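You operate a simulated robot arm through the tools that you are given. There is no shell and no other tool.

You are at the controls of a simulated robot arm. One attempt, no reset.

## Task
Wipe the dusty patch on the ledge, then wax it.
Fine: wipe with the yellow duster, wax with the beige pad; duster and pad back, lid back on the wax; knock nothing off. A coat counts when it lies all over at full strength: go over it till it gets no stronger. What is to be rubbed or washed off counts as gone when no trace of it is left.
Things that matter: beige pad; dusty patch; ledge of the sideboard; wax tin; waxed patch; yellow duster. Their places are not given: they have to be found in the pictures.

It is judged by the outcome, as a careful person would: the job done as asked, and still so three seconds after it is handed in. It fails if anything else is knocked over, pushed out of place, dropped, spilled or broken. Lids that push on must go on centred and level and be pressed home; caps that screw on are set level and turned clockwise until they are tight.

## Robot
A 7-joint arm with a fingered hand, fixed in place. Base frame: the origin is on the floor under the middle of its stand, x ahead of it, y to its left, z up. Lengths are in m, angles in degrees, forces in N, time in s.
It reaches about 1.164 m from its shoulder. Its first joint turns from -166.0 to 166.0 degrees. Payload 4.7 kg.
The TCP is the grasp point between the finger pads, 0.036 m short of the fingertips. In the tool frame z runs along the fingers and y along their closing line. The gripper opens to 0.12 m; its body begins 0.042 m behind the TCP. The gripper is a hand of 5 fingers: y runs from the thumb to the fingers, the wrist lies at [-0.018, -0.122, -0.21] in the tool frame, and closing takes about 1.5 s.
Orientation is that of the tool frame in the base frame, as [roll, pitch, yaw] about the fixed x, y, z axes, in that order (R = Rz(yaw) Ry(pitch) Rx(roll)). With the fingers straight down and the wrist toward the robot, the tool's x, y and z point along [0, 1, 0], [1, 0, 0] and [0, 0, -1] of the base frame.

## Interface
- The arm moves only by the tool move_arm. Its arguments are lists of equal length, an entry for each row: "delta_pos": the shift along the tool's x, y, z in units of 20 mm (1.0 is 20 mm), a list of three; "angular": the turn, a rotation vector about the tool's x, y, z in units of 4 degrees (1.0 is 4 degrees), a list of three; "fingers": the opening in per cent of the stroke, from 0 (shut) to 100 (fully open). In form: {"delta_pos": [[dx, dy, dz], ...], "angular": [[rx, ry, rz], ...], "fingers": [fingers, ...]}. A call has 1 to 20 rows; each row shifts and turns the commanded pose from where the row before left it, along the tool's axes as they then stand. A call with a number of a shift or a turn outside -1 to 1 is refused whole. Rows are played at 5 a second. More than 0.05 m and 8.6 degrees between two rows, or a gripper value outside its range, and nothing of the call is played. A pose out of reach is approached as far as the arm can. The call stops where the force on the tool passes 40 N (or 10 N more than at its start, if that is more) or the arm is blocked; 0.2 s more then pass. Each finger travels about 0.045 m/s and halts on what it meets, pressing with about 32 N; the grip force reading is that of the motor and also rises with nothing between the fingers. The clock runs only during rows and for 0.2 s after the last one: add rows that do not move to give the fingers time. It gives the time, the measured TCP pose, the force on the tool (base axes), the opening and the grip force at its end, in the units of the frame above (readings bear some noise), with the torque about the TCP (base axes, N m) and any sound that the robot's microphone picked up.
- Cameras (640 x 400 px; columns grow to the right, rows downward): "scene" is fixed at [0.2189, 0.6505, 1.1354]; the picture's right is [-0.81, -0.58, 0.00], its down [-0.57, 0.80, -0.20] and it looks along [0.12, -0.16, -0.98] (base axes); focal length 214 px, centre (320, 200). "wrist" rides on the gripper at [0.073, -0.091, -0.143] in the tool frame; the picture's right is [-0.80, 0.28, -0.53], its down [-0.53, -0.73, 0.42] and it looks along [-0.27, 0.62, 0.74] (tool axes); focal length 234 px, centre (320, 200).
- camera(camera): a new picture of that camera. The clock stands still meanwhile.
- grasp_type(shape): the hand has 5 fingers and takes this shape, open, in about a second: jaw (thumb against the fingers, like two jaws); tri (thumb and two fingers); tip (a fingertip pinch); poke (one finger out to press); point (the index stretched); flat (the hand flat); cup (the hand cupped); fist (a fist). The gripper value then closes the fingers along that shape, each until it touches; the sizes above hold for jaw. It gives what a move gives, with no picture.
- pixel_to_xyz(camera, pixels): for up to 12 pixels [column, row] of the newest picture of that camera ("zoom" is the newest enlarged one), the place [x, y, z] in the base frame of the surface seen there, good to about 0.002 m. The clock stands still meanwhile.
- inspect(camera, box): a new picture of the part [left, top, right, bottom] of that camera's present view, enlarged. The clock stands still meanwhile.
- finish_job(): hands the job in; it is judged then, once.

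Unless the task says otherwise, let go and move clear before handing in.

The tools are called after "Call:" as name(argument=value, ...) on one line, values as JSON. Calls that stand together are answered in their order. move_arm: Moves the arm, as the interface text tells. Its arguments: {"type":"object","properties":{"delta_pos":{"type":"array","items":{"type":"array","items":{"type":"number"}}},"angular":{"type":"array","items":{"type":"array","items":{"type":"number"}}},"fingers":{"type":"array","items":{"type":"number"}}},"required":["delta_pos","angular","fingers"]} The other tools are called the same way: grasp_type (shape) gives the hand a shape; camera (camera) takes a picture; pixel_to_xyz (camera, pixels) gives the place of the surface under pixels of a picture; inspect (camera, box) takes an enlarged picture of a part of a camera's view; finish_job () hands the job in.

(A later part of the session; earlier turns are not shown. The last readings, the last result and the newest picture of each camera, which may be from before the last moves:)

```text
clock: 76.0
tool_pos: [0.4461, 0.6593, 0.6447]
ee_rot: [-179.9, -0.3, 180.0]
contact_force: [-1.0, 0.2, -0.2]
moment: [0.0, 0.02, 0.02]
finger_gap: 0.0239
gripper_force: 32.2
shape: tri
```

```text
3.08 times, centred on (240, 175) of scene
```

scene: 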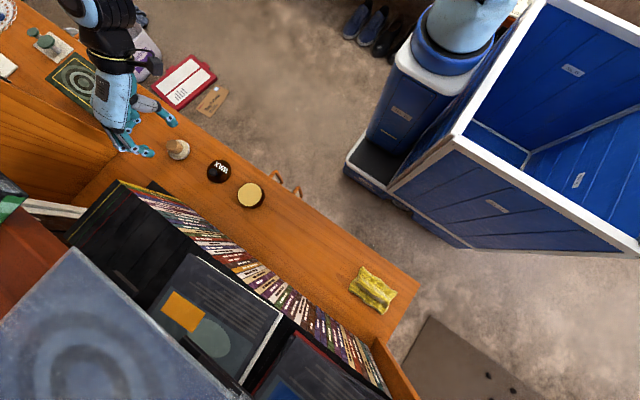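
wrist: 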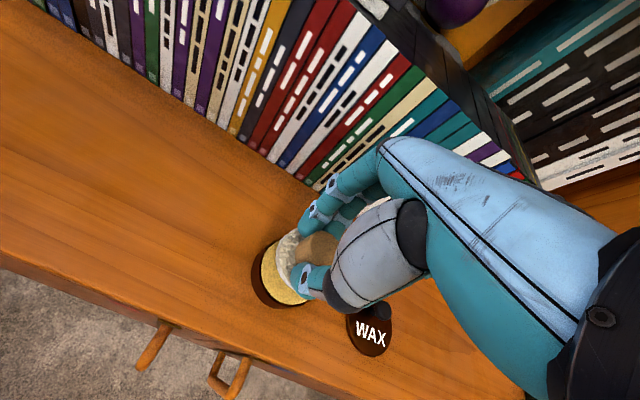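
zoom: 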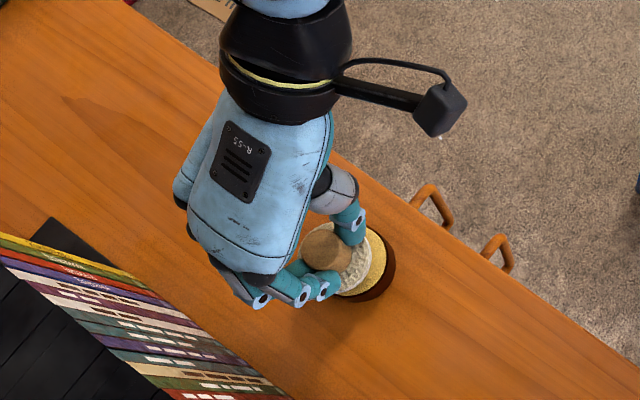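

The pad is above the tin but about 5 mm too far back; I'll correct and lower towards the wax.

Call:
move_arm(delta_pos=[[-0.1, -0.25, 0], [0, 0, 0.4], [0, 0, 0.3], [0, 0, 0.15], [0, 0, 0]], angular=[[0, 0, 0], [0, 0, 0], [0, 0, 0], [0, 0, 0], [0, 0, 0]], fingers=[0, 0, 0, 0, 0])

Call:
inspect(camera="wrist", box=[220, 180, 380, 340])

Call:
inspect(camera="scene", box=[200, 140, 300, 230])

```text
clock: 77.2
tool_pos: [0.4501, 0.6526, 0.6277]
ee_rot: [180.0, -0.4, 179.9]
contact_force: [0.0, 0.5, -0.2]
moment: [-0.01, -0.01, -0.02]
finger_gap: 0.0236
gripper_force: 31.6
shape: tri
```

```text
2.50 times, centred on (300, 260) of wrist
```

zoom: 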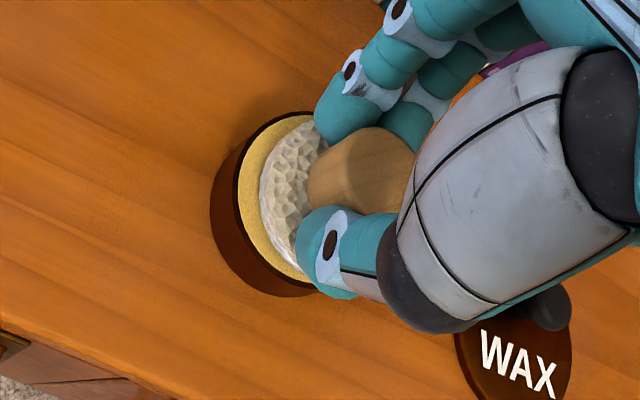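

```text
4.44 times, centred on (250, 185) of scene
```

zoom: 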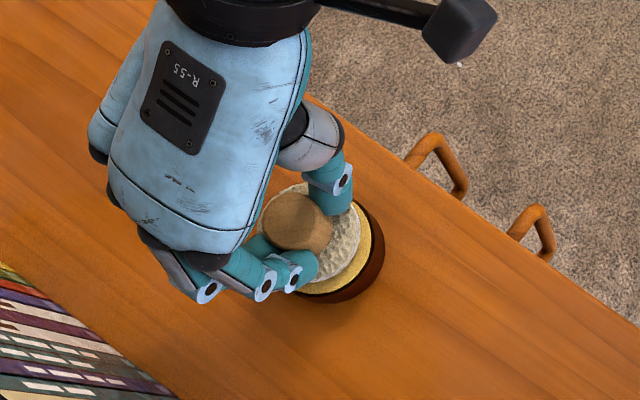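

The pad is centred over the wax but there's no contact force yet. Lowering slightly more.

Call:
move_arm(delta_pos=[[0, 0, 0.1], [0, 0, 0.08], [0, 0, 0]], angular=[[0, 0, 0], [0, 0, 0], [0, 0, 0]], fingers=[0, 0, 0])

```text
clock: 78.0
tool_pos: [0.449, 0.653, 0.6246]
ee_rot: [179.9, -0.4, 180.0]
contact_force: [-0.7, -2.0, 9.4]
moment: [-0.04, -0.04, -0.02]
finger_gap: 0.0243
gripper_force: 32.1
shape: tri
```

The pad is in contact with the wax at 9 N. I'll hold briefly, then lift and carry it to the patch.

Call:
move_arm(delta_pos=[[0, 0, 0.03], [0, 0, 0], [0, 0, 0], [0, 0, -0.3], [0, 0, -0.7], [0, 0, -1], [0, 0, -0.5], [0, 0, 0]], angular=[[0, 0, 0], [0, 0, 0], [0, 0, 0], [0, 0, 0], [0, 0, 0], [0, 0, 0], [0, 0, 0], [0, 0, 0]], fingers=[0, 0, 0, 0, 0, 0, 0, 0])

Call:
inspect(camera="wrist", box=[220, 180, 380, 340])

Call:
inspect(camera="scene", box=[200, 140, 300, 230])

```text
clock: 79.8
tool_pos: [0.4515, 0.6515, 0.6743]
ee_rot: [-179.9, -0.4, 180.0]
contact_force: [-0.2, 0.5, -0.6]
moment: [-0.03, -0.02, 0.02]
finger_gap: 0.0245
gripper_force: 32.1
shape: tri
```

```text
2.50 times, centred on (300, 260) of wrist
```

zoom: 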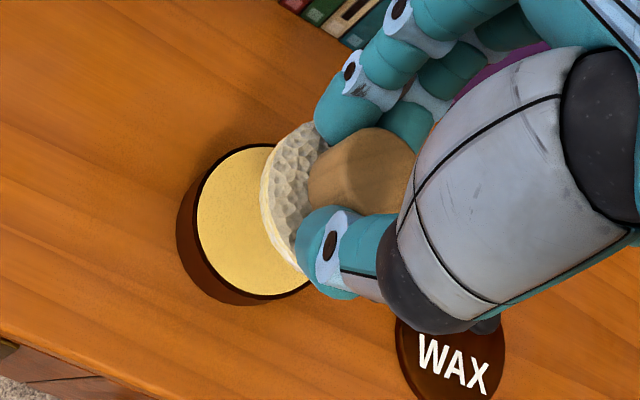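

```text
4.44 times, centred on (250, 185) of scene
```

zoom: 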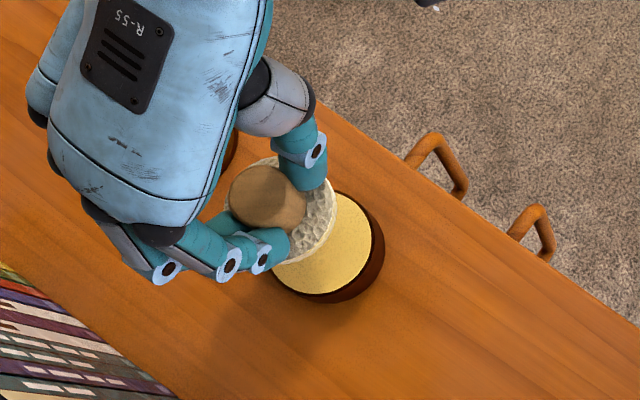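

The tin hasn't shifted and the pad's rim looks yellowish, so it's loaded. Moving to the left end of the patch and lowering to the ledge.

Call:
move_arm(delta_pos=[[1, 0.05, 0], [1, 0.05, 0], [1, 0.05, 0], [1, 0.05, 0], [1, 0.05, 0], [1, 0.05, 0], [1, 0.05, 0], [0.8, 0.05, 0], [0, 0, 1], [0, 0, 1], [0, 0, 1], [0, 0, 0.6], [0, 0, 0]], angular=[[0, 0, 0], [0, 0, 0], [0, 0, 0], [0, 0, 0], [0, 0, 0], [0, 0, 0], [0, 0, 0], [0, 0, 0], [0, 0, 0], [0, 0, 0], [0, 0, 0], [0, 0, 0], [0, 0, 0]], fingers=[0, 0, 0, 0, 0, 0, 0, 0, 0, 0, 0, 0, 0])

```text
clock: 82.6
tool_pos: [0.2944, 0.6579, 0.6035]
ee_rot: [180.0, -0.4, 180.0]
contact_force: [0.2, -0.3, -0.8]
moment: [0.02, 0.0, 0.0]
finger_gap: 0.0244
gripper_force: 32.4
shape: tri
```

Call:
move_arm(delta_pos=[[0, 0, 0.15], [0, 0, 0.12], [0, 0, 0]], angular=[[0, 0, 0], [0, 0, 0], [0, 0, 0]], fingers=[0, 0, 0])

```text
clock: 83.4
tool_pos: [0.294, 0.6602, 0.5989]
ee_rot: [179.9, -0.4, 180.0]
contact_force: [-1.0, -1.2, 5.2]
moment: [-0.04, 0.01, -0.01]
finger_gap: 0.0246
gripper_force: 32.1
shape: tri
```

Contact at 5 N. I'll press a little more and rub along the patch's middle row.

Call:
move_arm(delta_pos=[[0, 0, 0.04], [0.65, 0, 0], [0.65, 0, 0], [0.65, 0, 0], [0.65, 0, 0], [0.65, 0, 0], [0.65, 0, 0], [0.65, 0, 0], [0.65, 0, 0], [0.65, 0, 0], [0.65, 0, 0]], angular=[[0, 0, 0], [0, 0, 0], [0, 0, 0], [0, 0, 0], [0, 0, 0], [0, 0, 0], [0, 0, 0], [0, 0, 0], [0, 0, 0], [0, 0, 0], [0, 0, 0]], fingers=[0, 0, 0, 0, 0, 0, 0, 0, 0, 0, 0])

Call:
inspect(camera="scene", box=[260, 200, 380, 280])

```text
clock: 85.8
tool_pos: [0.1636, 0.6607, 0.5986]
ee_rot: [180.0, -0.4, 180.0]
contact_force: [5.6, 0.0, 12.4]
moment: [0.03, -0.16, 0.01]
finger_gap: 0.0247
gripper_force: 31.8
shape: tri
```

```text
5.00 times, centred on (320, 240) of scene
```

zoom: 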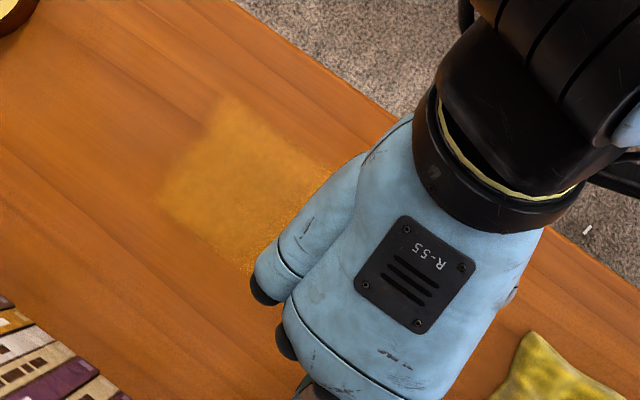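

A pale wax coat is appearing at zoom (220,190). I'll continue with the front row and then the back row.

Call:
move_arm(delta_pos=[[0, -0.5, 0], [0, -0.5, 0], [-0.65, 0, 0], [-0.65, 0, 0], [-0.65, 0, 0], [-0.65, 0, 0], [-0.65, 0, 0], [-0.65, 0, 0], [-0.65, 0, 0], [-0.65, 0, 0], [-0.65, 0, 0], [-0.65, 0, 0], [-0.3, 0, 0]], angular=[[0, 0, 0], [0, 0, 0], [0, 0, 0], [0, 0, 0], [0, 0, 0], [0, 0, 0], [0, 0, 0], [0, 0, 0], [0, 0, 0], [0, 0, 0], [0, 0, 0], [0, 0, 0], [0, 0, 0]], fingers=[0, 0, 0, 0, 0, 0, 0, 0, 0, 0, 0, 0, 0])

Call:
inspect(camera="scene", box=[260, 200, 380, 280])

```text
clock: 88.6
tool_pos: [0.3022, 0.6396, 0.5968]
ee_rot: [180.0, -0.4, -179.9]
contact_force: [-9.7, 1.0, 21.7]
moment: [0.1, 0.26, 0.03]
finger_gap: 0.0256
gripper_force: 32.3
shape: tri
```

```text
5.00 times, centred on (320, 240) of scene
```

zoom: 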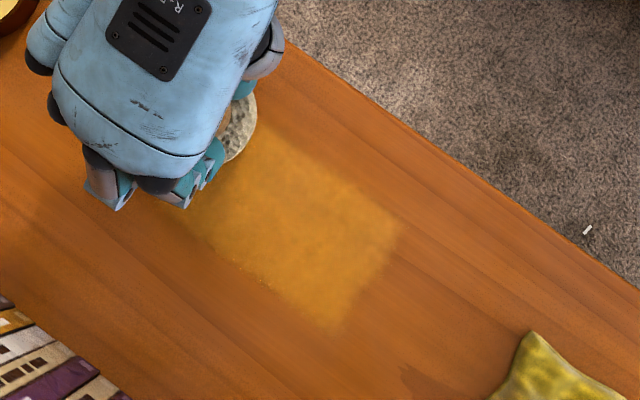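

The coat covers a rectangle now. I'll continue with the back row, easing the pressure a little.

Call:
move_arm(delta_pos=[[0, 0.7, -0.03], [0, 0.7, 0], [0, 0.7, 0], [0.65, 0, 0], [0.65, 0, 0], [0.65, 0, 0], [0.65, 0, 0], [0.65, 0, 0], [0.65, 0, 0], [0.65, 0, 0], [0.65, 0, 0], [0.65, 0, 0], [0.65, 0, 0], [0.4, 0, 0]], angular=[[0, 0, 0], [0, 0, 0], [0, 0, 0], [0, 0, 0], [0, 0, 0], [0, 0, 0], [0, 0, 0], [0, 0, 0], [0, 0, 0], [0, 0, 0], [0, 0, 0], [0, 0, 0], [0, 0, 0], [0, 0, 0]], fingers=[0, 0, 0, 0, 0, 0, 0, 0, 0, 0, 0, 0, 0, 0])

Call:
inspect(camera="scene", box=[260, 200, 380, 280])

```text
clock: 91.6
tool_pos: [0.1628, 0.6797, 0.5988]
ee_rot: [-179.9, -0.4, 180.0]
contact_force: [-0.2, 0.9, -0.5]
moment: [-0.06, 0.0, -0.02]
finger_gap: 0.0249
gripper_force: 31.4
shape: tri
```

```text
5.00 times, centred on (320, 240) of scene
```

zoom: 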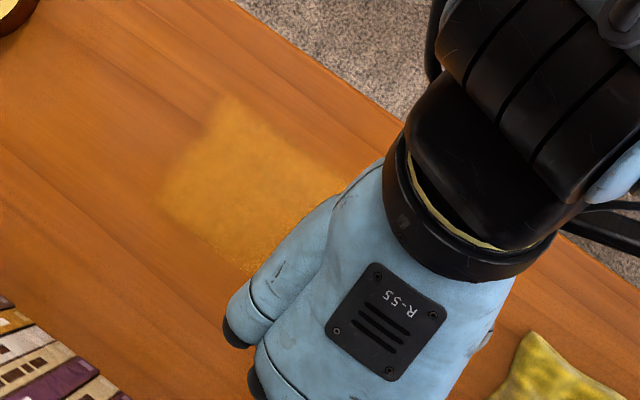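

Contact was nearly lost in that last stroke. I'll lift and move back towards the tin to see the whole coat.

Call:
move_arm(delta_pos=[[0, 0, -1], [0, 0, -1], [0, 0, -1], [0, 0, -1], [-1, 0, 0], [-1, 0, 0], [-1, 0, 0], [-1, 0, 0], [-1, 0, 0], [-1, 0, 0], [-1, 0, 0], [-1, 0, 0], [-1, 0, 0], [-1, 0, 0], [-1, -0.3, 0], [-1, -0.3, 0], [-1, -0.3, 0], [-1, -0.3, 0], [0, 0, 0]], angular=[[0, 0, 0], [0, 0, 0], [0, 0, 0], [0, 0, 0], [0, 0, 0], [0, 0, 0], [0, 0, 0], [0, 0, 0], [0, 0, 0], [0, 0, 0], [0, 0, 0], [0, 0, 0], [0, 0, 0], [0, 0, 0], [0, 0, 0], [0, 0, 0], [0, 0, 0], [0, 0, 0], [0, 0, 0]], fingers=[0, 0, 0, 0, 0, 0, 0, 0, 0, 0, 0, 0, 0, 0, 0, 0, 0, 0, 0])

Call:
camera(camera="scene")

Call:
inspect(camera="scene", box=[284, 216, 348, 268])

Call:
camera(camera="wrist")

```text
clock: 95.6
tool_pos: [0.4421, 0.6568, 0.6764]
ee_rot: [-179.9, -0.4, 180.0]
contact_force: [-0.3, 0.3, -0.1]
moment: [-0.04, -0.02, -0.02]
finger_gap: 0.0248
gripper_force: 31.7
shape: tri
```

```text
taken
```

scene: 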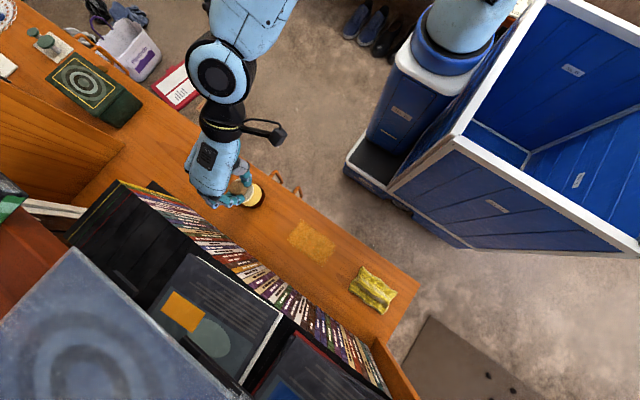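

```text
7.69 times, centred on (316, 242) of scene
```

zoom: 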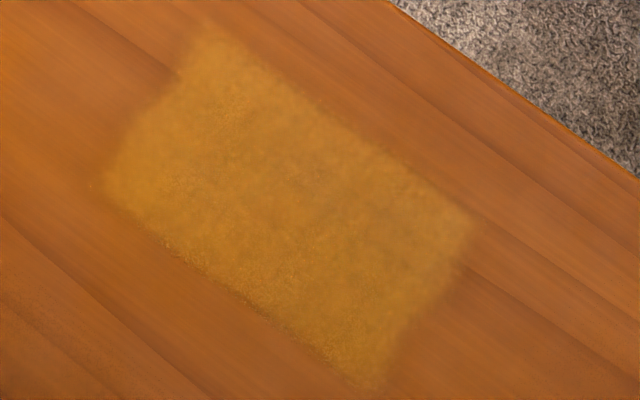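

```text
taken
```

wrist: 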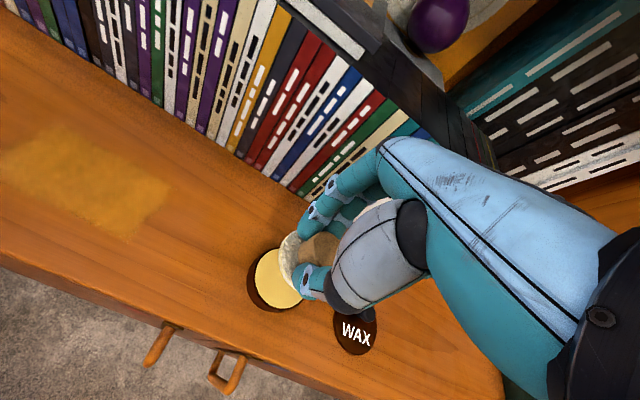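

The coat shows as a rectangle at zoom corners (205,25), (475,225), (365,385), (110,190). I'll find its true extent so the strokes can cover it fully.

Call:
pixel_to_xyz(camera="zoom", pixels=[[205, 25], [475, 225], [365, 385], [105, 190], [290, 200], [235, 45], [455, 260], [130, 145], [240, 290], [340, 130]])

```text
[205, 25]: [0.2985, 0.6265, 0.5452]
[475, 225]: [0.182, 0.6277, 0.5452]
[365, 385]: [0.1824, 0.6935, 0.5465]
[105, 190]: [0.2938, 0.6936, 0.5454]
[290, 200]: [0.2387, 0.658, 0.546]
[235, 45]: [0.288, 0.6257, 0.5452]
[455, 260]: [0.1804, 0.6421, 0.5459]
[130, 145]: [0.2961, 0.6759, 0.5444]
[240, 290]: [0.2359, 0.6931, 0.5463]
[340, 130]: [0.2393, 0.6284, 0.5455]
```

The patch is a rectangle, x 0.18–0.298 and y 0.626–0.6935, and the coat is still mottled. I'll reload the pad with wax.

Call:
move_arm(delta_pos=[[-0.3, -0.2, 0], [0, 0, 0.8], [0, 0, 0.8], [0, 0, 0.7], [0, 0, 0.15], [0, 0, 0]], angular=[[0, 0, 0], [0, 0, 0], [0, 0, 0], [0, 0, 0], [0, 0, 0], [0, 0, 0]], fingers=[0, 0, 0, 0, 0, 0])

Call:
inspect(camera="wrist", box=[220, 180, 380, 340])

```text
clock: 97.0
tool_pos: [0.4484, 0.656, 0.627]
ee_rot: [179.9, -0.4, 180.0]
contact_force: [-0.1, -0.2, -0.8]
moment: [-0.01, -0.05, 0.0]
finger_gap: 0.0249
gripper_force: 31.9
shape: tri
```

```text
2.50 times, centred on (300, 260) of wrist
```

zoom: 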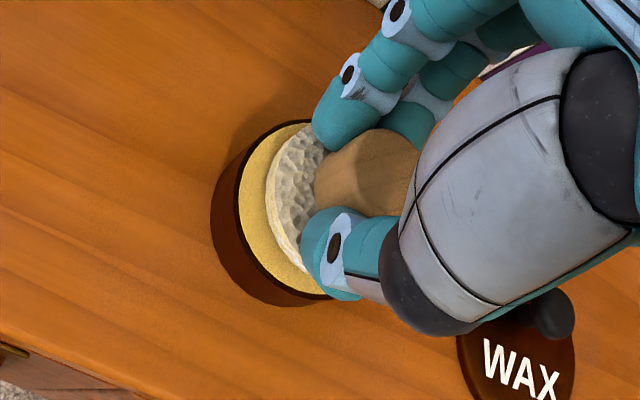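

The pad is nearly on the wax. I'll nudge it 3 mm forward and press lightly, then lift.

Call:
move_arm(delta_pos=[[0, -0.13, 0], [0, 0, 0.1], [0, 0, 0.08], [0, 0, 0], [0, 0, 0]], angular=[[0, 0, 0], [0, 0, 0], [0, 0, 0], [0, 0, 0], [0, 0, 0]], fingers=[0, 0, 0, 0, 0])

```text
clock: 98.2
tool_pos: [0.4488, 0.6515, 0.624]
ee_rot: [180.0, -0.4, 179.9]
contact_force: [-1.9, -1.5, 8.1]
moment: [0.04, 0.04, 0.04]
finger_gap: 0.0251
gripper_force: 32.6
shape: tri
```

Pressed at 8 N on the wax. Lifting and going back to the patch.

Call:
move_arm(delta_pos=[[0, 0, -0.4], [0, 0, -0.8], [0, 0, -0.8], [1, 0, 0], [1, 0, 0], [1, 0, 0], [1, 0, 0], [1, 0, 0], [1, 0, 0], [1, 0, 0], [1, 0, 0], [0.2, -0.3, 0], [0, 0, 1], [0, 0, 1], [0, 0, 0.8], [0, 0, 0.4], [0, 0, 0]], angular=[[0, 0, 0], [0, 0, 0], [0, 0, 0], [0, 0, 0], [0, 0, 0], [0, 0, 0], [0, 0, 0], [0, 0, 0], [0, 0, 0], [0, 0, 0], [0, 0, 0], [0, 0, 0], [0, 0, 0], [0, 0, 0], [0, 0, 0], [0, 0, 0], [0, 0, 0]], fingers=[0, 0, 0, 0, 0, 0, 0, 0, 0, 0, 0, 0, 0, 0, 0, 0, 0])

```text
clock: 101.8
tool_pos: [0.2847, 0.644, 0.6007]
ee_rot: [179.9, -0.3, -180.0]
contact_force: [0.5, -1.1, -0.2]
moment: [0.01, -0.03, 0.0]
finger_gap: 0.0249
gripper_force: 31.9
shape: tri
```

Lowering into contact and rubbing the front row one way and the middle row back.

Call:
move_arm(delta_pos=[[0, 0, 0.17], [0.7, 0, 0], [0.7, 0, 0], [0.7, 0, 0], [0.7, 0, 0], [0.7, 0, 0], [0.7, 0, 0], [0.7, 0, 0], [0.5, 0, 0], [0, 0.4, 0], [0, 0.4, 0], [-0.7, 0, 0], [-0.7, 0, 0], [-0.7, 0, 0], [-0.7, 0, 0], [-0.7, 0, 0], [-0.7, 0, 0], [-0.7, 0, 0], [-0.7, 0, 0], [-0.2, 0, 0]], angular=[[0, 0, 0], [0, 0, 0], [0, 0, 0], [0, 0, 0], [0, 0, 0], [0, 0, 0], [0, 0, 0], [0, 0, 0], [0, 0, 0], [0, 0, 0], [0, 0, 0], [0, 0, 0], [0, 0, 0], [0, 0, 0], [0, 0, 0], [0, 0, 0], [0, 0, 0], [0, 0, 0], [0, 0, 0], [0, 0, 0]], fingers=[0, 0, 0, 0, 0, 0, 0, 0, 0, 0, 0, 0, 0, 0, 0, 0, 0, 0, 0, 0])

Call:
inspect(camera="scene", box=[260, 200, 380, 280])

```text
clock: 106.0
tool_pos: [0.2917, 0.6587, 0.5971]
ee_rot: [180.0, -0.4, -180.0]
contact_force: [-4.4, 0.3, 9.3]
moment: [0.12, 0.07, 0.05]
finger_gap: 0.0247
gripper_force: 31.9
shape: tri
```

```text
5.00 times, centred on (320, 240) of scene
```

zoom: 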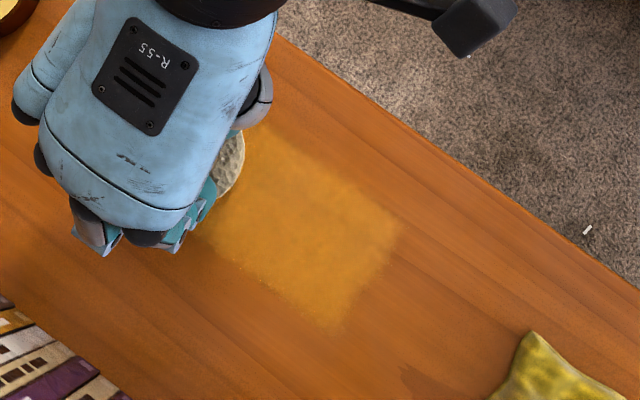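

The coat looks stronger. Continuing with the back row and then back over the middle.

Call:
move_arm(delta_pos=[[0, 0.5, 0.03], [0, 0.5, 0], [0.7, 0, 0], [0.7, 0, 0], [0.7, 0, 0], [0.7, 0, 0], [0.7, 0, 0], [0.7, 0, 0], [0.7, 0, 0], [0.7, 0, 0], [0, -0.4, 0], [-0.7, 0, 0], [-0.7, 0, 0], [-0.7, 0, 0], [-0.7, 0, 0], [-0.7, 0, 0], [-0.7, 0, 0], [-0.7, 0, 0], [-0.7, 0, 0], [0, 0, 0]], angular=[[0, 0, 0], [0, 0, 0], [0, 0, 0], [0, 0, 0], [0, 0, 0], [0, 0, 0], [0, 0, 0], [0, 0, 0], [0, 0, 0], [0, 0, 0], [0, 0, 0], [0, 0, 0], [0, 0, 0], [0, 0, 0], [0, 0, 0], [0, 0, 0], [0, 0, 0], [0, 0, 0], [0, 0, 0], [0, 0, 0]], fingers=[0, 0, 0, 0, 0, 0, 0, 0, 0, 0, 0, 0, 0, 0, 0, 0, 0, 0, 0, 0])

Call:
inspect(camera="scene", box=[260, 200, 380, 280])

```text
clock: 110.2
tool_pos: [0.2905, 0.6718, 0.5972]
ee_rot: [-180.0, -0.6, 180.0]
contact_force: [-1.5, 0.1, 6.1]
moment: [0.1, 0.0, 0.02]
finger_gap: 0.0249
gripper_force: 31.4
shape: tri
```

```text
5.00 times, centred on (320, 240) of scene
```

zoom: 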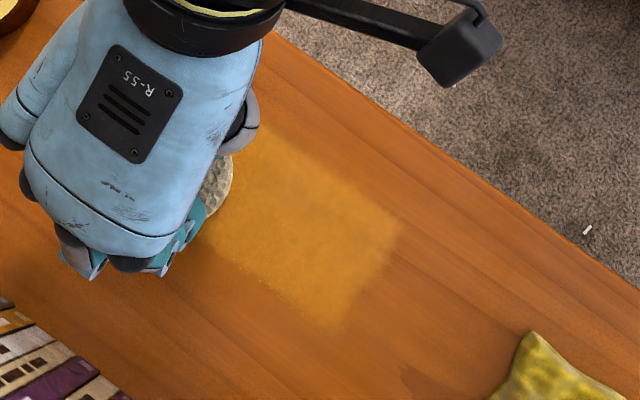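

I'll lift off and compare the whole coat with the previous view.

Call:
move_arm(delta_pos=[[0, 0, -1], [0, 0, -1], [0, 0, -1], [0, 0, -0.9], [-1, -0.12, 0], [-1, -0.12, 0], [-1, -0.12, 0], [-1, -0.12, 0], [-1, -0.12, 0], [-1, -0.12, 0], [-1, -0.12, 0], [-0.9, 0, 0], [0, 0, 0]], angular=[[0, 0, 0], [0, 0, 0], [0, 0, 0], [0, 0, 0], [0, 0, 0], [0, 0, 0], [0, 0, 0], [0, 0, 0], [0, 0, 0], [0, 0, 0], [0, 0, 0], [0, 0, 0], [0, 0, 0]], fingers=[0, 0, 0, 0, 0, 0, 0, 0, 0, 0, 0, 0, 0])

Call:
inspect(camera="scene", box=[284, 216, 348, 268])

Call:
camera(camera="wrist")

```text
clock: 113.0
tool_pos: [0.4518, 0.6544, 0.6731]
ee_rot: [-180.0, -0.4, -180.0]
contact_force: [-0.6, -0.2, -0.5]
moment: [0.01, -0.03, 0.03]
finger_gap: 0.0246
gripper_force: 31.6
shape: tri
```

```text
7.69 times, centred on (316, 242) of scene
```

zoom: 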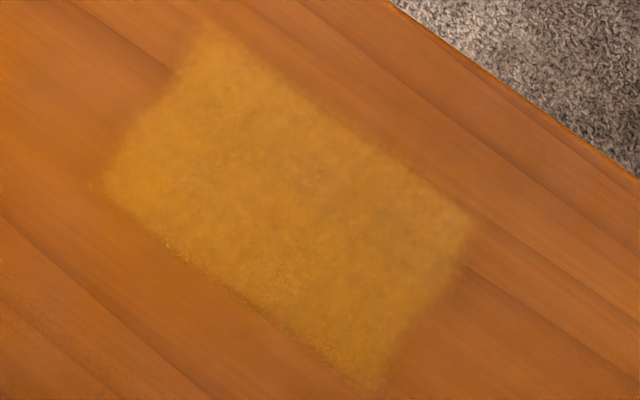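

```text
taken
```

wrist: 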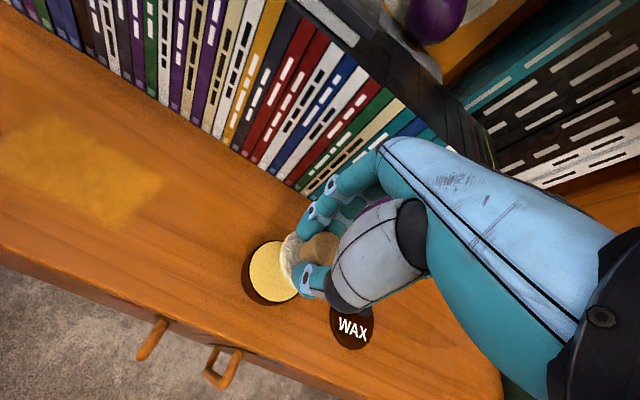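

The coat is slightly stronger and more even than before. I'll reload with wax and go over it again, then compare.

Call:
move_arm(delta_pos=[[0.1, -0.07, 0], [0, 0, 0.8], [0, 0, 0.8], [0, 0, 0.7], [0, 0, 0.15], [0, 0, 0.1], [0, 0, 0]], angular=[[0, 0, 0], [0, 0, 0], [0, 0, 0], [0, 0, 0], [0, 0, 0], [0, 0, 0], [0, 0, 0]], fingers=[0, 0, 0, 0, 0, 0, 0])

Call:
inspect(camera="wrist", box=[220, 180, 380, 340])

Call:
inspect(camera="scene", box=[298, 226, 318, 240])

```text
clock: 114.6
tool_pos: [0.4479, 0.6557, 0.6243]
ee_rot: [179.8, -0.3, 179.9]
contact_force: [-1.3, -0.6, 11.2]
moment: [0.08, -0.07, 0.02]
finger_gap: 0.0248
gripper_force: 31.9
shape: tri
```

```text
2.50 times, centred on (300, 260) of wrist
```

zoom: 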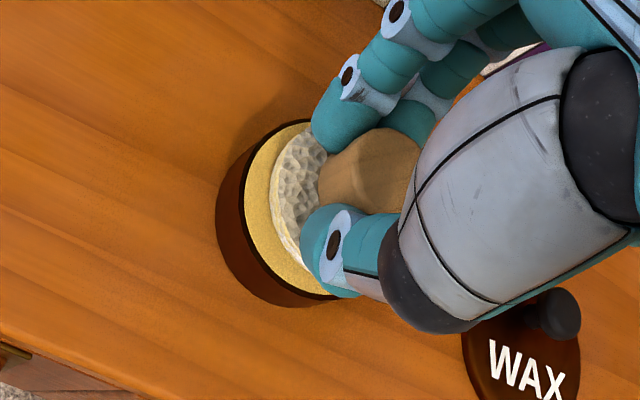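

```text
16.00 times, centred on (308, 233) of scene
```

zoom: 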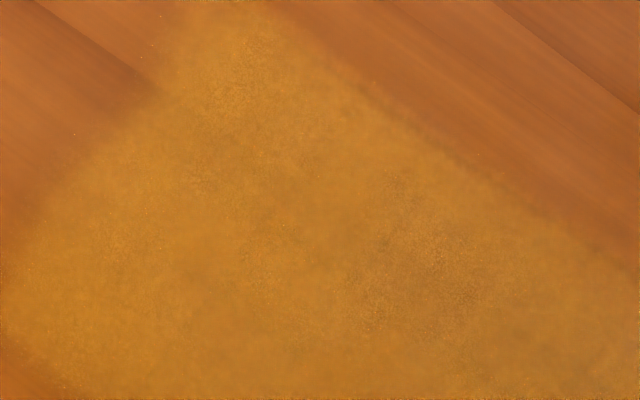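

Loaded at 11 N. Lifting and returning to the patch's left-front corner.

Call:
move_arm(delta_pos=[[0, 0, -0.4], [0, 0, -0.8], [0, 0, -0.8], [1, 0, 0], [1, 0, 0], [1, 0, 0], [1, 0, 0], [1, 0, 0], [1, 0, 0], [1, 0, 0], [1, -0.3, 0], [0.1, -0.3, 0], [0, 0, 1], [0, 0, 1], [0, 0, 0.8], [0, 0, 0.4], [0, 0, 0.12], [0, 0, 0]], angular=[[0, 0, 0], [0, 0, 0], [0, 0, 0], [0, 0, 0], [0, 0, 0], [0, 0, 0], [0, 0, 0], [0, 0, 0], [0, 0, 0], [0, 0, 0], [0, 0, 0], [0, 0, 0], [0, 0, 0], [0, 0, 0], [0, 0, 0], [0, 0, 0], [0, 0, 0], [0, 0, 0]], fingers=[0, 0, 0, 0, 0, 0, 0, 0, 0, 0, 0, 0, 0, 0, 0, 0, 0, 0])

```text
clock: 118.4
tool_pos: [0.2858, 0.6431, 0.5978]
ee_rot: [-180.0, -0.4, -180.0]
contact_force: [-1.0, -1.2, 9.3]
moment: [0.17, -0.05, 0.05]
finger_gap: 0.0245
gripper_force: 31.7
shape: tri
```

Call:
move_arm(delta_pos=[[0, 0, 0.05], [0.6, 0, 0], [0.6, 0, 0], [0.6, 0, 0], [0.6, 0, 0], [0.6, 0, 0], [0.6, 0, 0], [0.6, 0, 0], [0.6, 0, 0], [0.6, 0, 0], [0, 0.6, 0], [-0.6, 0, 0], [-0.6, 0, 0], [-0.6, 0, 0], [-0.6, 0, 0], [-0.6, 0, 0], [-0.6, 0, 0], [-0.6, 0, 0], [-0.6, 0, 0], [-0.6, 0, 0]], angular=[[0, 0, 0], [0, 0, 0], [0, 0, 0], [0, 0, 0], [0, 0, 0], [0, 0, 0], [0, 0, 0], [0, 0, 0], [0, 0, 0], [0, 0, 0], [0, 0, 0], [0, 0, 0], [0, 0, 0], [0, 0, 0], [0, 0, 0], [0, 0, 0], [0, 0, 0], [0, 0, 0], [0, 0, 0], [0, 0, 0]], fingers=[0, 0, 0, 0, 0, 0, 0, 0, 0, 0, 0, 0, 0, 0, 0, 0, 0, 0, 0, 0])

Call:
inspect(camera="scene", box=[260, 200, 380, 280])

```text
clock: 122.6
tool_pos: [0.2875, 0.6538, 0.5967]
ee_rot: [179.9, -0.4, 180.0]
contact_force: [-9.1, 0.1, 21.5]
moment: [0.06, 0.18, 0.01]
finger_gap: 0.0256
gripper_force: 32.2
shape: tri
```

```text
5.00 times, centred on (320, 240) of scene
```

zoom: 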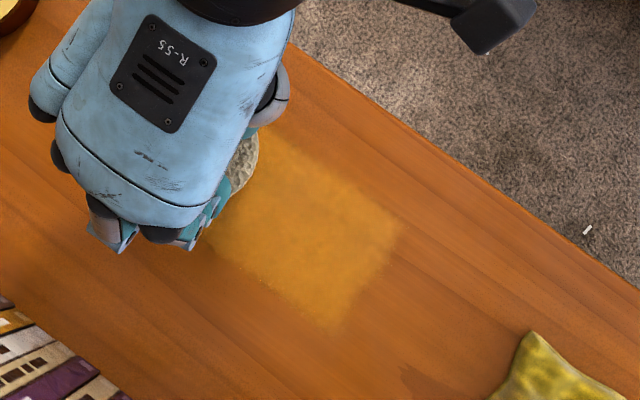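

Good contact (21 N) and steady grip. Next, the middle-back and back rows.

Call:
move_arm(delta_pos=[[0, 0.7, -0.02], [0.6, 0, 0], [0.6, 0, 0], [0.6, 0, 0], [0.6, 0, 0], [0.6, 0, 0], [0.6, 0, 0], [0.6, 0, 0], [0.6, 0, 0], [0.6, 0, 0], [0, 0.6, 0], [-0.6, 0, 0], [-0.6, 0, 0], [-0.6, 0, 0], [-0.6, 0, 0], [-0.6, 0, 0], [-0.6, 0, 0], [-0.6, 0, 0], [-0.6, 0, 0], [-0.6, 0, 0]], angular=[[0, 0, 0], [0, 0, 0], [0, 0, 0], [0, 0, 0], [0, 0, 0], [0, 0, 0], [0, 0, 0], [0, 0, 0], [0, 0, 0], [0, 0, 0], [0, 0, 0], [0, 0, 0], [0, 0, 0], [0, 0, 0], [0, 0, 0], [0, 0, 0], [0, 0, 0], [0, 0, 0], [0, 0, 0], [0, 0, 0]], fingers=[0, 0, 0, 0, 0, 0, 0, 0, 0, 0, 0, 0, 0, 0, 0, 0, 0, 0, 0, 0])

Call:
inspect(camera="scene", box=[260, 200, 380, 280])

```text
clock: 126.8
tool_pos: [0.2867, 0.6801, 0.5963]
ee_rot: [180.0, -0.4, 179.9]
contact_force: [-0.8, 0.5, 4.6]
moment: [0.15, -0.1, 0.02]
finger_gap: 0.0246
gripper_force: 31.7
shape: tri
```

```text
5.00 times, centred on (320, 240) of scene
```

zoom: 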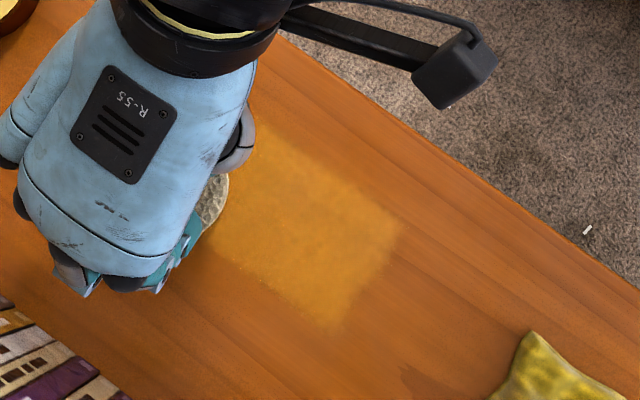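

Lifting off to compare the coat again.

Call:
move_arm(delta_pos=[[0, 0, -1], [0, 0, -1], [0, 0, -1], [0, 0, -0.9], [-1, -0.15, 0], [-1, -0.15, 0], [-1, -0.15, 0], [-1, -0.15, 0], [-1, -0.15, 0], [-1, -0.15, 0], [-1, -0.15, 0], [-1, -0.15, 0], [-0.1, -0.1, 0], [0, 0, 0]], angular=[[0, 0, 0], [0, 0, 0], [0, 0, 0], [0, 0, 0], [0, 0, 0], [0, 0, 0], [0, 0, 0], [0, 0, 0], [0, 0, 0], [0, 0, 0], [0, 0, 0], [0, 0, 0], [0, 0, 0], [0, 0, 0]], fingers=[0, 0, 0, 0, 0, 0, 0, 0, 0, 0, 0, 0, 0, 0])

Call:
inspect(camera="scene", box=[284, 216, 348, 268])

Call:
inspect(camera="scene", box=[298, 226, 318, 240])

Call:
camera(camera="wrist")

```text
clock: 129.8
tool_pos: [0.4493, 0.6541, 0.6733]
ee_rot: [-179.8, -0.3, 180.0]
contact_force: [0.0, 0.0, 0.0]
moment: [-0.03, -0.01, 0.0]
finger_gap: 0.0245
gripper_force: 32.2
shape: tri
```

```text
7.69 times, centred on (316, 242) of scene
```

zoom: 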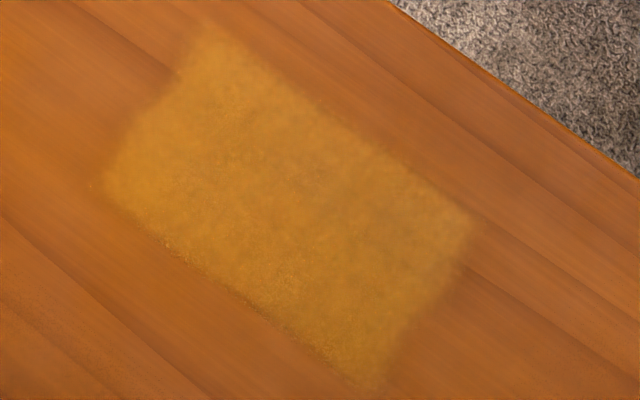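

```text
16.00 times, centred on (308, 233) of scene
```

zoom: 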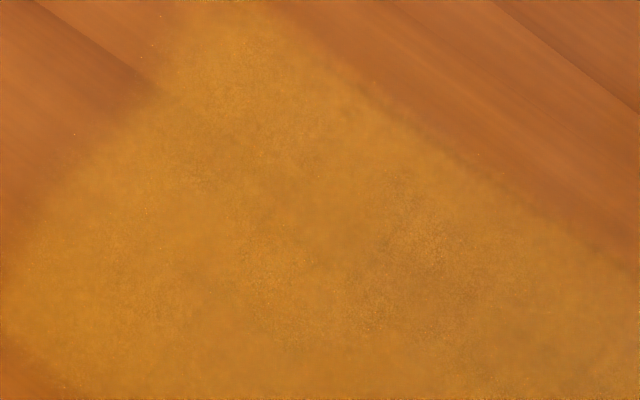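

```text
taken
```

wrist: 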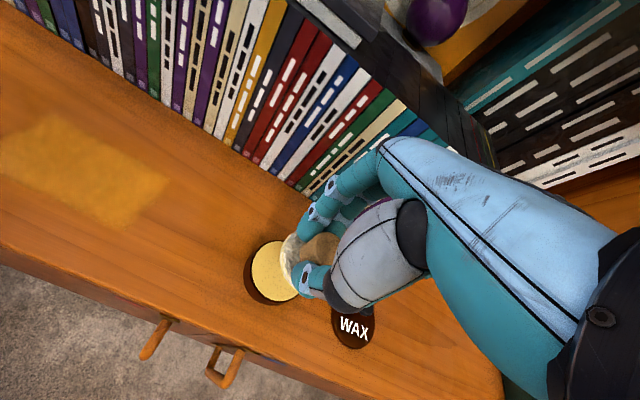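

The coat has barely changed between the last two passes, so it's near full strength. I'll do another reload and a firmer full pass to make sure it gets no stronger.

Call:
move_arm(delta_pos=[[0.05, -0.1, 0], [0, 0, 0.8], [0, 0, 0.8], [0, 0, 0.7], [0, 0, 0.2], [0, 0, 0.1], [0, 0, 0.05], [0, 0, 0]], angular=[[0, 0, 0], [0, 0, 0], [0, 0, 0], [0, 0, 0], [0, 0, 0], [0, 0, 0], [0, 0, 0], [0, 0, 0]], fingers=[0, 0, 0, 0, 0, 0, 0, 0])

Call:
inspect(camera="wrist", box=[220, 180, 380, 340])

```text
clock: 131.6
tool_pos: [0.4486, 0.6517, 0.6233]
ee_rot: [179.8, -0.4, -180.0]
contact_force: [1.3, -4.4, 25.0]
moment: [0.03, -0.23, -0.05]
finger_gap: 0.0251
gripper_force: 32.8
shape: tri
```

```text
2.50 times, centred on (300, 260) of wrist
```

zoom: 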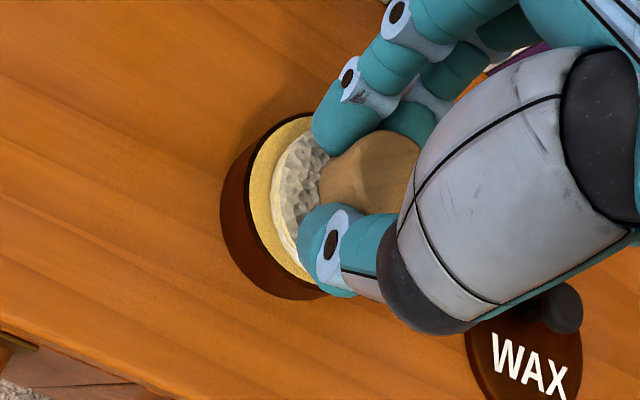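

Well loaded (25 N press, tin still in place). Lifting and back to the patch.

Call:
move_arm(delta_pos=[[0, 0, -0.4], [0, 0, -0.8], [0, 0, -0.8], [1, 0, 0], [1, 0, 0], [1, 0, 0], [1, 0, 0], [1, 0, 0], [1, 0, 0], [1, 0, 0], [1, -0.2, 0], [0.1, -0.2, 0], [0, 0, 1], [0, 0, 1], [0, 0, 0.8], [0, 0, 0.35], [0, 0, 0.12], [0, 0, 0]], angular=[[0, 0, 0], [0, 0, 0], [0, 0, 0], [0, 0, 0], [0, 0, 0], [0, 0, 0], [0, 0, 0], [0, 0, 0], [0, 0, 0], [0, 0, 0], [0, 0, 0], [0, 0, 0], [0, 0, 0], [0, 0, 0], [0, 0, 0], [0, 0, 0], [0, 0, 0], [0, 0, 0]], fingers=[0, 0, 0, 0, 0, 0, 0, 0, 0, 0, 0, 0, 0, 0, 0, 0, 0, 0])

```text
clock: 135.4
tool_pos: [0.2862, 0.6452, 0.5968]
ee_rot: [179.9, -0.4, 180.0]
contact_force: [-3.3, -1.4, 9.5]
moment: [0.18, -0.1, 0.03]
finger_gap: 0.0251
gripper_force: 32.4
shape: tri
```

Call:
move_arm(delta_pos=[[-0.2, -0.2, 0.06], [0.6, 0, 0], [0.6, 0, 0], [0.6, 0, 0], [0.6, 0, 0], [0.6, 0, 0], [0.6, 0, 0], [0.6, 0, 0], [0.6, 0, 0], [0.6, 0, 0], [0.3, 0.7, 0], [-0.6, 0, 0], [-0.6, 0, 0], [-0.6, 0, 0], [-0.6, 0, 0], [-0.6, 0, 0], [-0.6, 0, 0], [-0.6, 0, 0], [-0.6, 0, 0], [-0.6, 0, 0]], angular=[[0, 0, 0], [0, 0, 0], [0, 0, 0], [0, 0, 0], [0, 0, 0], [0, 0, 0], [0, 0, 0], [0, 0, 0], [0, 0, 0], [0, 0, 0], [0, 0, 0], [0, 0, 0], [0, 0, 0], [0, 0, 0], [0, 0, 0], [0, 0, 0], [0, 0, 0], [0, 0, 0], [0, 0, 0], [0, 0, 0]], fingers=[0, 0, 0, 0, 0, 0, 0, 0, 0, 0, 0, 0, 0, 0, 0, 0, 0, 0, 0, 0])

```text
clock: 139.6
tool_pos: [0.2839, 0.6525, 0.5967]
ee_rot: [179.9, -0.4, 179.9]
contact_force: [-11.2, 2.1, 25.3]
moment: [0.09, 0.18, -0.01]
finger_gap: 0.0253
gripper_force: 32.5
shape: tri
```

Call:
move_arm(delta_pos=[[-0.3, 0.7, 0], [0.6, 0, 0], [0.6, 0, 0], [0.6, 0, 0], [0.6, 0, 0], [0.6, 0, 0], [0.6, 0, 0], [0.6, 0, 0], [0.6, 0, 0], [0.6, 0, 0], [0.3, 0.7, 0], [-0.6, 0, 0], [-0.6, 0, 0], [-0.6, 0, 0], [-0.6, 0, 0], [-0.6, 0, 0], [-0.6, 0, 0], [-0.6, 0, 0], [-0.6, 0, 0], [-0.6, 0, 0]], angular=[[0, 0, 0], [0, 0, 0], [0, 0, 0], [0, 0, 0], [0, 0, 0], [0, 0, 0], [0, 0, 0], [0, 0, 0], [0, 0, 0], [0, 0, 0], [0, 0, 0], [0, 0, 0], [0, 0, 0], [0, 0, 0], [0, 0, 0], [0, 0, 0], [0, 0, 0], [0, 0, 0], [0, 0, 0], [0, 0, 0]], fingers=[0, 0, 0, 0, 0, 0, 0, 0, 0, 0, 0, 0, 0, 0, 0, 0, 0, 0, 0, 0])

Call:
inspect(camera="scene", box=[260, 200, 380, 280])

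```text
clock: 139.9
tool_pos: [0.2877, 0.6575, 0.5972]
ee_rot: [179.9, -0.3, -179.9]
contact_force: [-2.5, 0.6, 7.8]
moment: [0.02, -0.06, -0.03]
finger_gap: 0.0251
gripper_force: 31.9
shape: tri
stopped in row 1: the force on the tool passed its limit at 45 N (the readings are from after the stop); the commanded pose is now the measured one
```

```text
5.00 times, centred on (320, 240) of scene
```

zoom: 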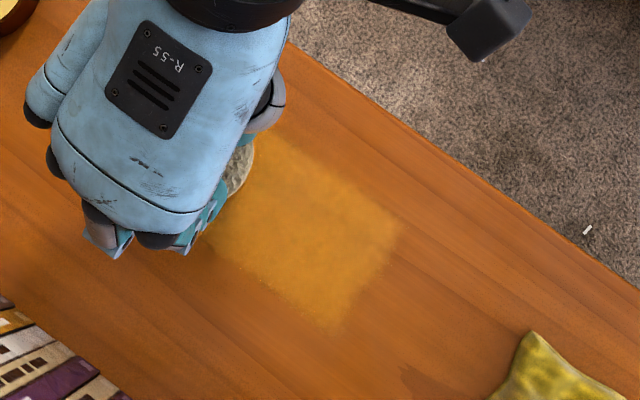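

The force limit tripped mid-turn, with no harm; the press is now 8 N. Continuing with the back half rows.

Call:
move_arm(delta_pos=[[-0.2, 0.5, 0], [0.6, 0, 0.02], [0.6, 0, 0.02], [0.6, 0, 0], [0.6, 0, 0], [0.6, 0, 0], [0.6, 0, 0], [0.6, 0, 0], [0.6, 0, 0], [0.6, 0, 0], [0.3, 0.4, 0], [0, 0.3, 0], [-0.6, 0, 0], [-0.6, 0, 0], [-0.6, 0, 0], [-0.6, 0, 0], [-0.6, 0, 0], [-0.6, 0, 0], [-0.6, 0, 0], [-0.6, 0, 0]], angular=[[0, 0, 0], [0, 0, 0], [0, 0, 0], [0, 0, 0], [0, 0, 0], [0, 0, 0], [0, 0, 0], [0, 0, 0], [0, 0, 0], [0, 0, 0], [0, 0, 0], [0, 0, 0], [0, 0, 0], [0, 0, 0], [0, 0, 0], [0, 0, 0], [0, 0, 0], [0, 0, 0], [0, 0, 0], [0, 0, 0]], fingers=[0, 0, 0, 0, 0, 0, 0, 0, 0, 0, 0, 0, 0, 0, 0, 0, 0, 0, 0, 0])

Call:
inspect(camera="scene", box=[260, 200, 380, 280])

```text
clock: 144.1
tool_pos: [0.2715, 0.6808, 0.5963]
ee_rot: [179.9, -0.4, 180.0]
contact_force: [-9.1, 1.0, 29.4]
moment: [0.01, 0.09, 0.04]
finger_gap: 0.0253
gripper_force: 31.9
shape: tri
```

```text
5.00 times, centred on (320, 240) of scene
```

zoom: 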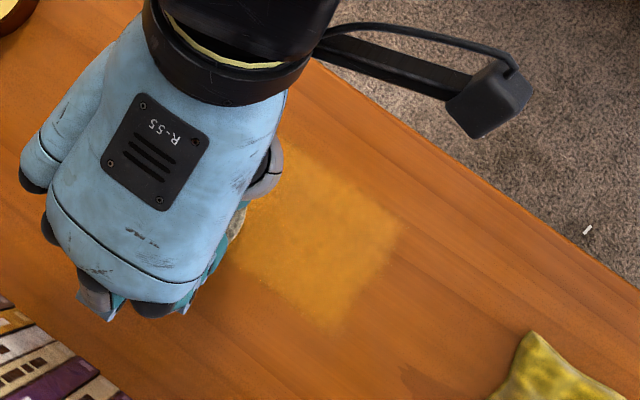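

Finishing this row to the left end, easing off slightly, then lifting to compare.

Call:
move_arm(delta_pos=[[-0.5, 0, -0.04], [-0.5, 0, 0], [0, -0.5, 0], [0, -0.5, 0], [0, -0.5, 0], [0, 0, -0.8], [0, 0, -1], [0, 0, -1], [0, 0, -1], [-1, 0, 0], [-1, 0, 0], [-1, 0, 0], [-1, 0, 0], [-1, 0, 0], [-1, 0, 0], [-1, 0, 0], [-0.8, 0, 0], [0, 0, 0]], angular=[[0, 0, 0], [0, 0, 0], [0, 0, 0], [0, 0, 0], [0, 0, 0], [0, 0, 0], [0, 0, 0], [0, 0, 0], [0, 0, 0], [0, 0, 0], [0, 0, 0], [0, 0, 0], [0, 0, 0], [0, 0, 0], [0, 0, 0], [0, 0, 0], [0, 0, 0], [0, 0, 0]], fingers=[0, 0, 0, 0, 0, 0, 0, 0, 0, 0, 0, 0, 0, 0, 0, 0, 0, 0])

Call:
inspect(camera="scene", box=[284, 216, 348, 268])

Call:
inspect(camera="scene", box=[298, 226, 318, 240])

Call:
camera(camera="wrist")

```text
clock: 147.9
tool_pos: [0.4471, 0.6514, 0.6707]
ee_rot: [-179.9, -0.4, 180.0]
contact_force: [-0.1, -0.1, -0.4]
moment: [0.02, -0.01, 0.02]
finger_gap: 0.0238
gripper_force: 32.1
shape: tri
```

```text
7.69 times, centred on (316, 242) of scene
```

zoom: 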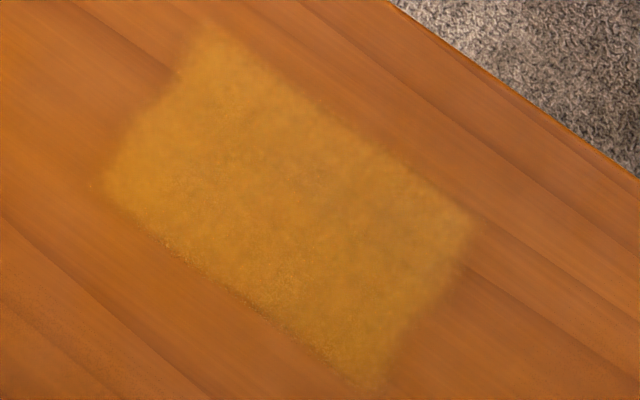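

```text
16.00 times, centred on (308, 233) of scene
```

zoom: 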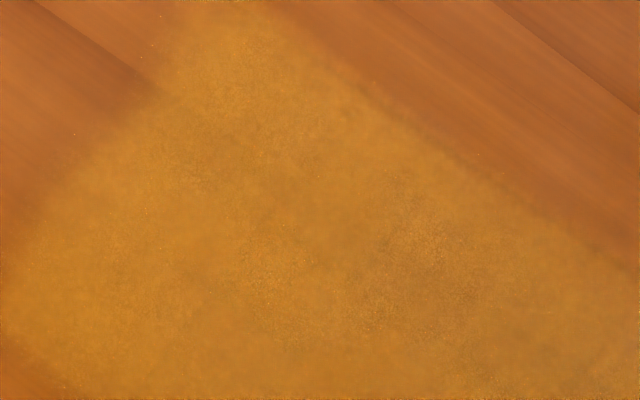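

```text
taken
```

wrist: 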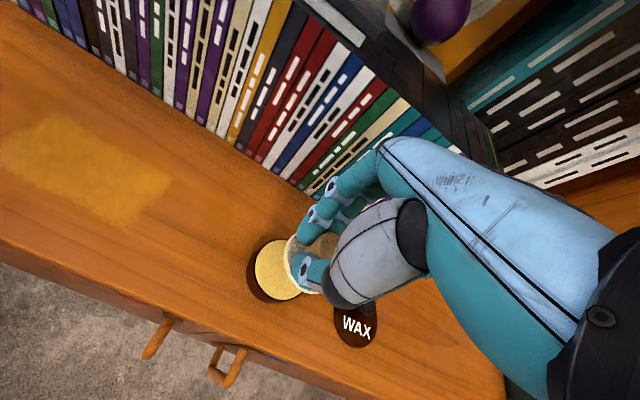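

The coat looks practically unchanged from the previous pass. For a direct comparison I'll enlarge the wrist view of the patch now, then do one more pass and compare from the same pose.

Call:
inspect(camera="wrist", box=[0, 90, 200, 240])

Call:
move_arm(delta_pos=[[0, 0, 0.8], [0, 0, 0.8], [0, 0, 0.6], [0, 0, 0.15], [0, 0, 0]], angular=[[0, 0, 0], [0, 0, 0], [0, 0, 0], [0, 0, 0], [0, 0, 0]], fingers=[0, 0, 0, 0, 0])

```text
2.67 times, centred on (100, 165) of wrist
```

zoom: 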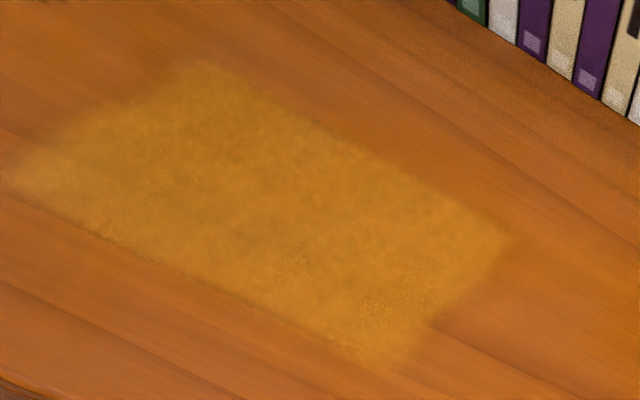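

```text
clock: 149.1
tool_pos: [0.4493, 0.6517, 0.6253]
ee_rot: [180.0, -0.2, 180.0]
contact_force: [-1.9, -0.8, 6.8]
moment: [0.17, -0.07, 0.04]
finger_gap: 0.0241
gripper_force: 31.6
shape: tri
```

Call:
move_arm(delta_pos=[[0, 0, 0.05], [0, 0, 0], [0, 0, -0.4], [0, 0, -0.8], [0, 0, -0.8], [1, 0, 0], [1, 0, 0], [1, 0, 0], [1, 0, 0], [1, 0, 0], [1, 0, 0], [1, 0, 0], [1, -0.2, 0], [0, -0.3, 0], [0, 0, 1], [0, 0, 1], [0, 0, 0.8], [0, 0, 0.35], [0, 0, 0.1], [0, 0, 0]], angular=[[0, 0, 0], [0, 0, 0], [0, 0, 0], [0, 0, 0], [0, 0, 0], [0, 0, 0], [0, 0, 0], [0, 0, 0], [0, 0, 0], [0, 0, 0], [0, 0, 0], [0, 0, 0], [0, 0, 0], [0, 0, 0], [0, 0, 0], [0, 0, 0], [0, 0, 0], [0, 0, 0], [0, 0, 0], [0, 0, 0]], fingers=[0, 0, 0, 0, 0, 0, 0, 0, 0, 0, 0, 0, 0, 0, 0, 0, 0, 0, 0, 0])

```text
clock: 153.3
tool_pos: [0.2888, 0.6402, 0.5992]
ee_rot: [-180.0, -0.4, -179.9]
contact_force: [0.1, 0.6, -0.2]
moment: [-0.01, 0.01, 0.02]
finger_gap: 0.0239
gripper_force: 31.7
shape: tri
```

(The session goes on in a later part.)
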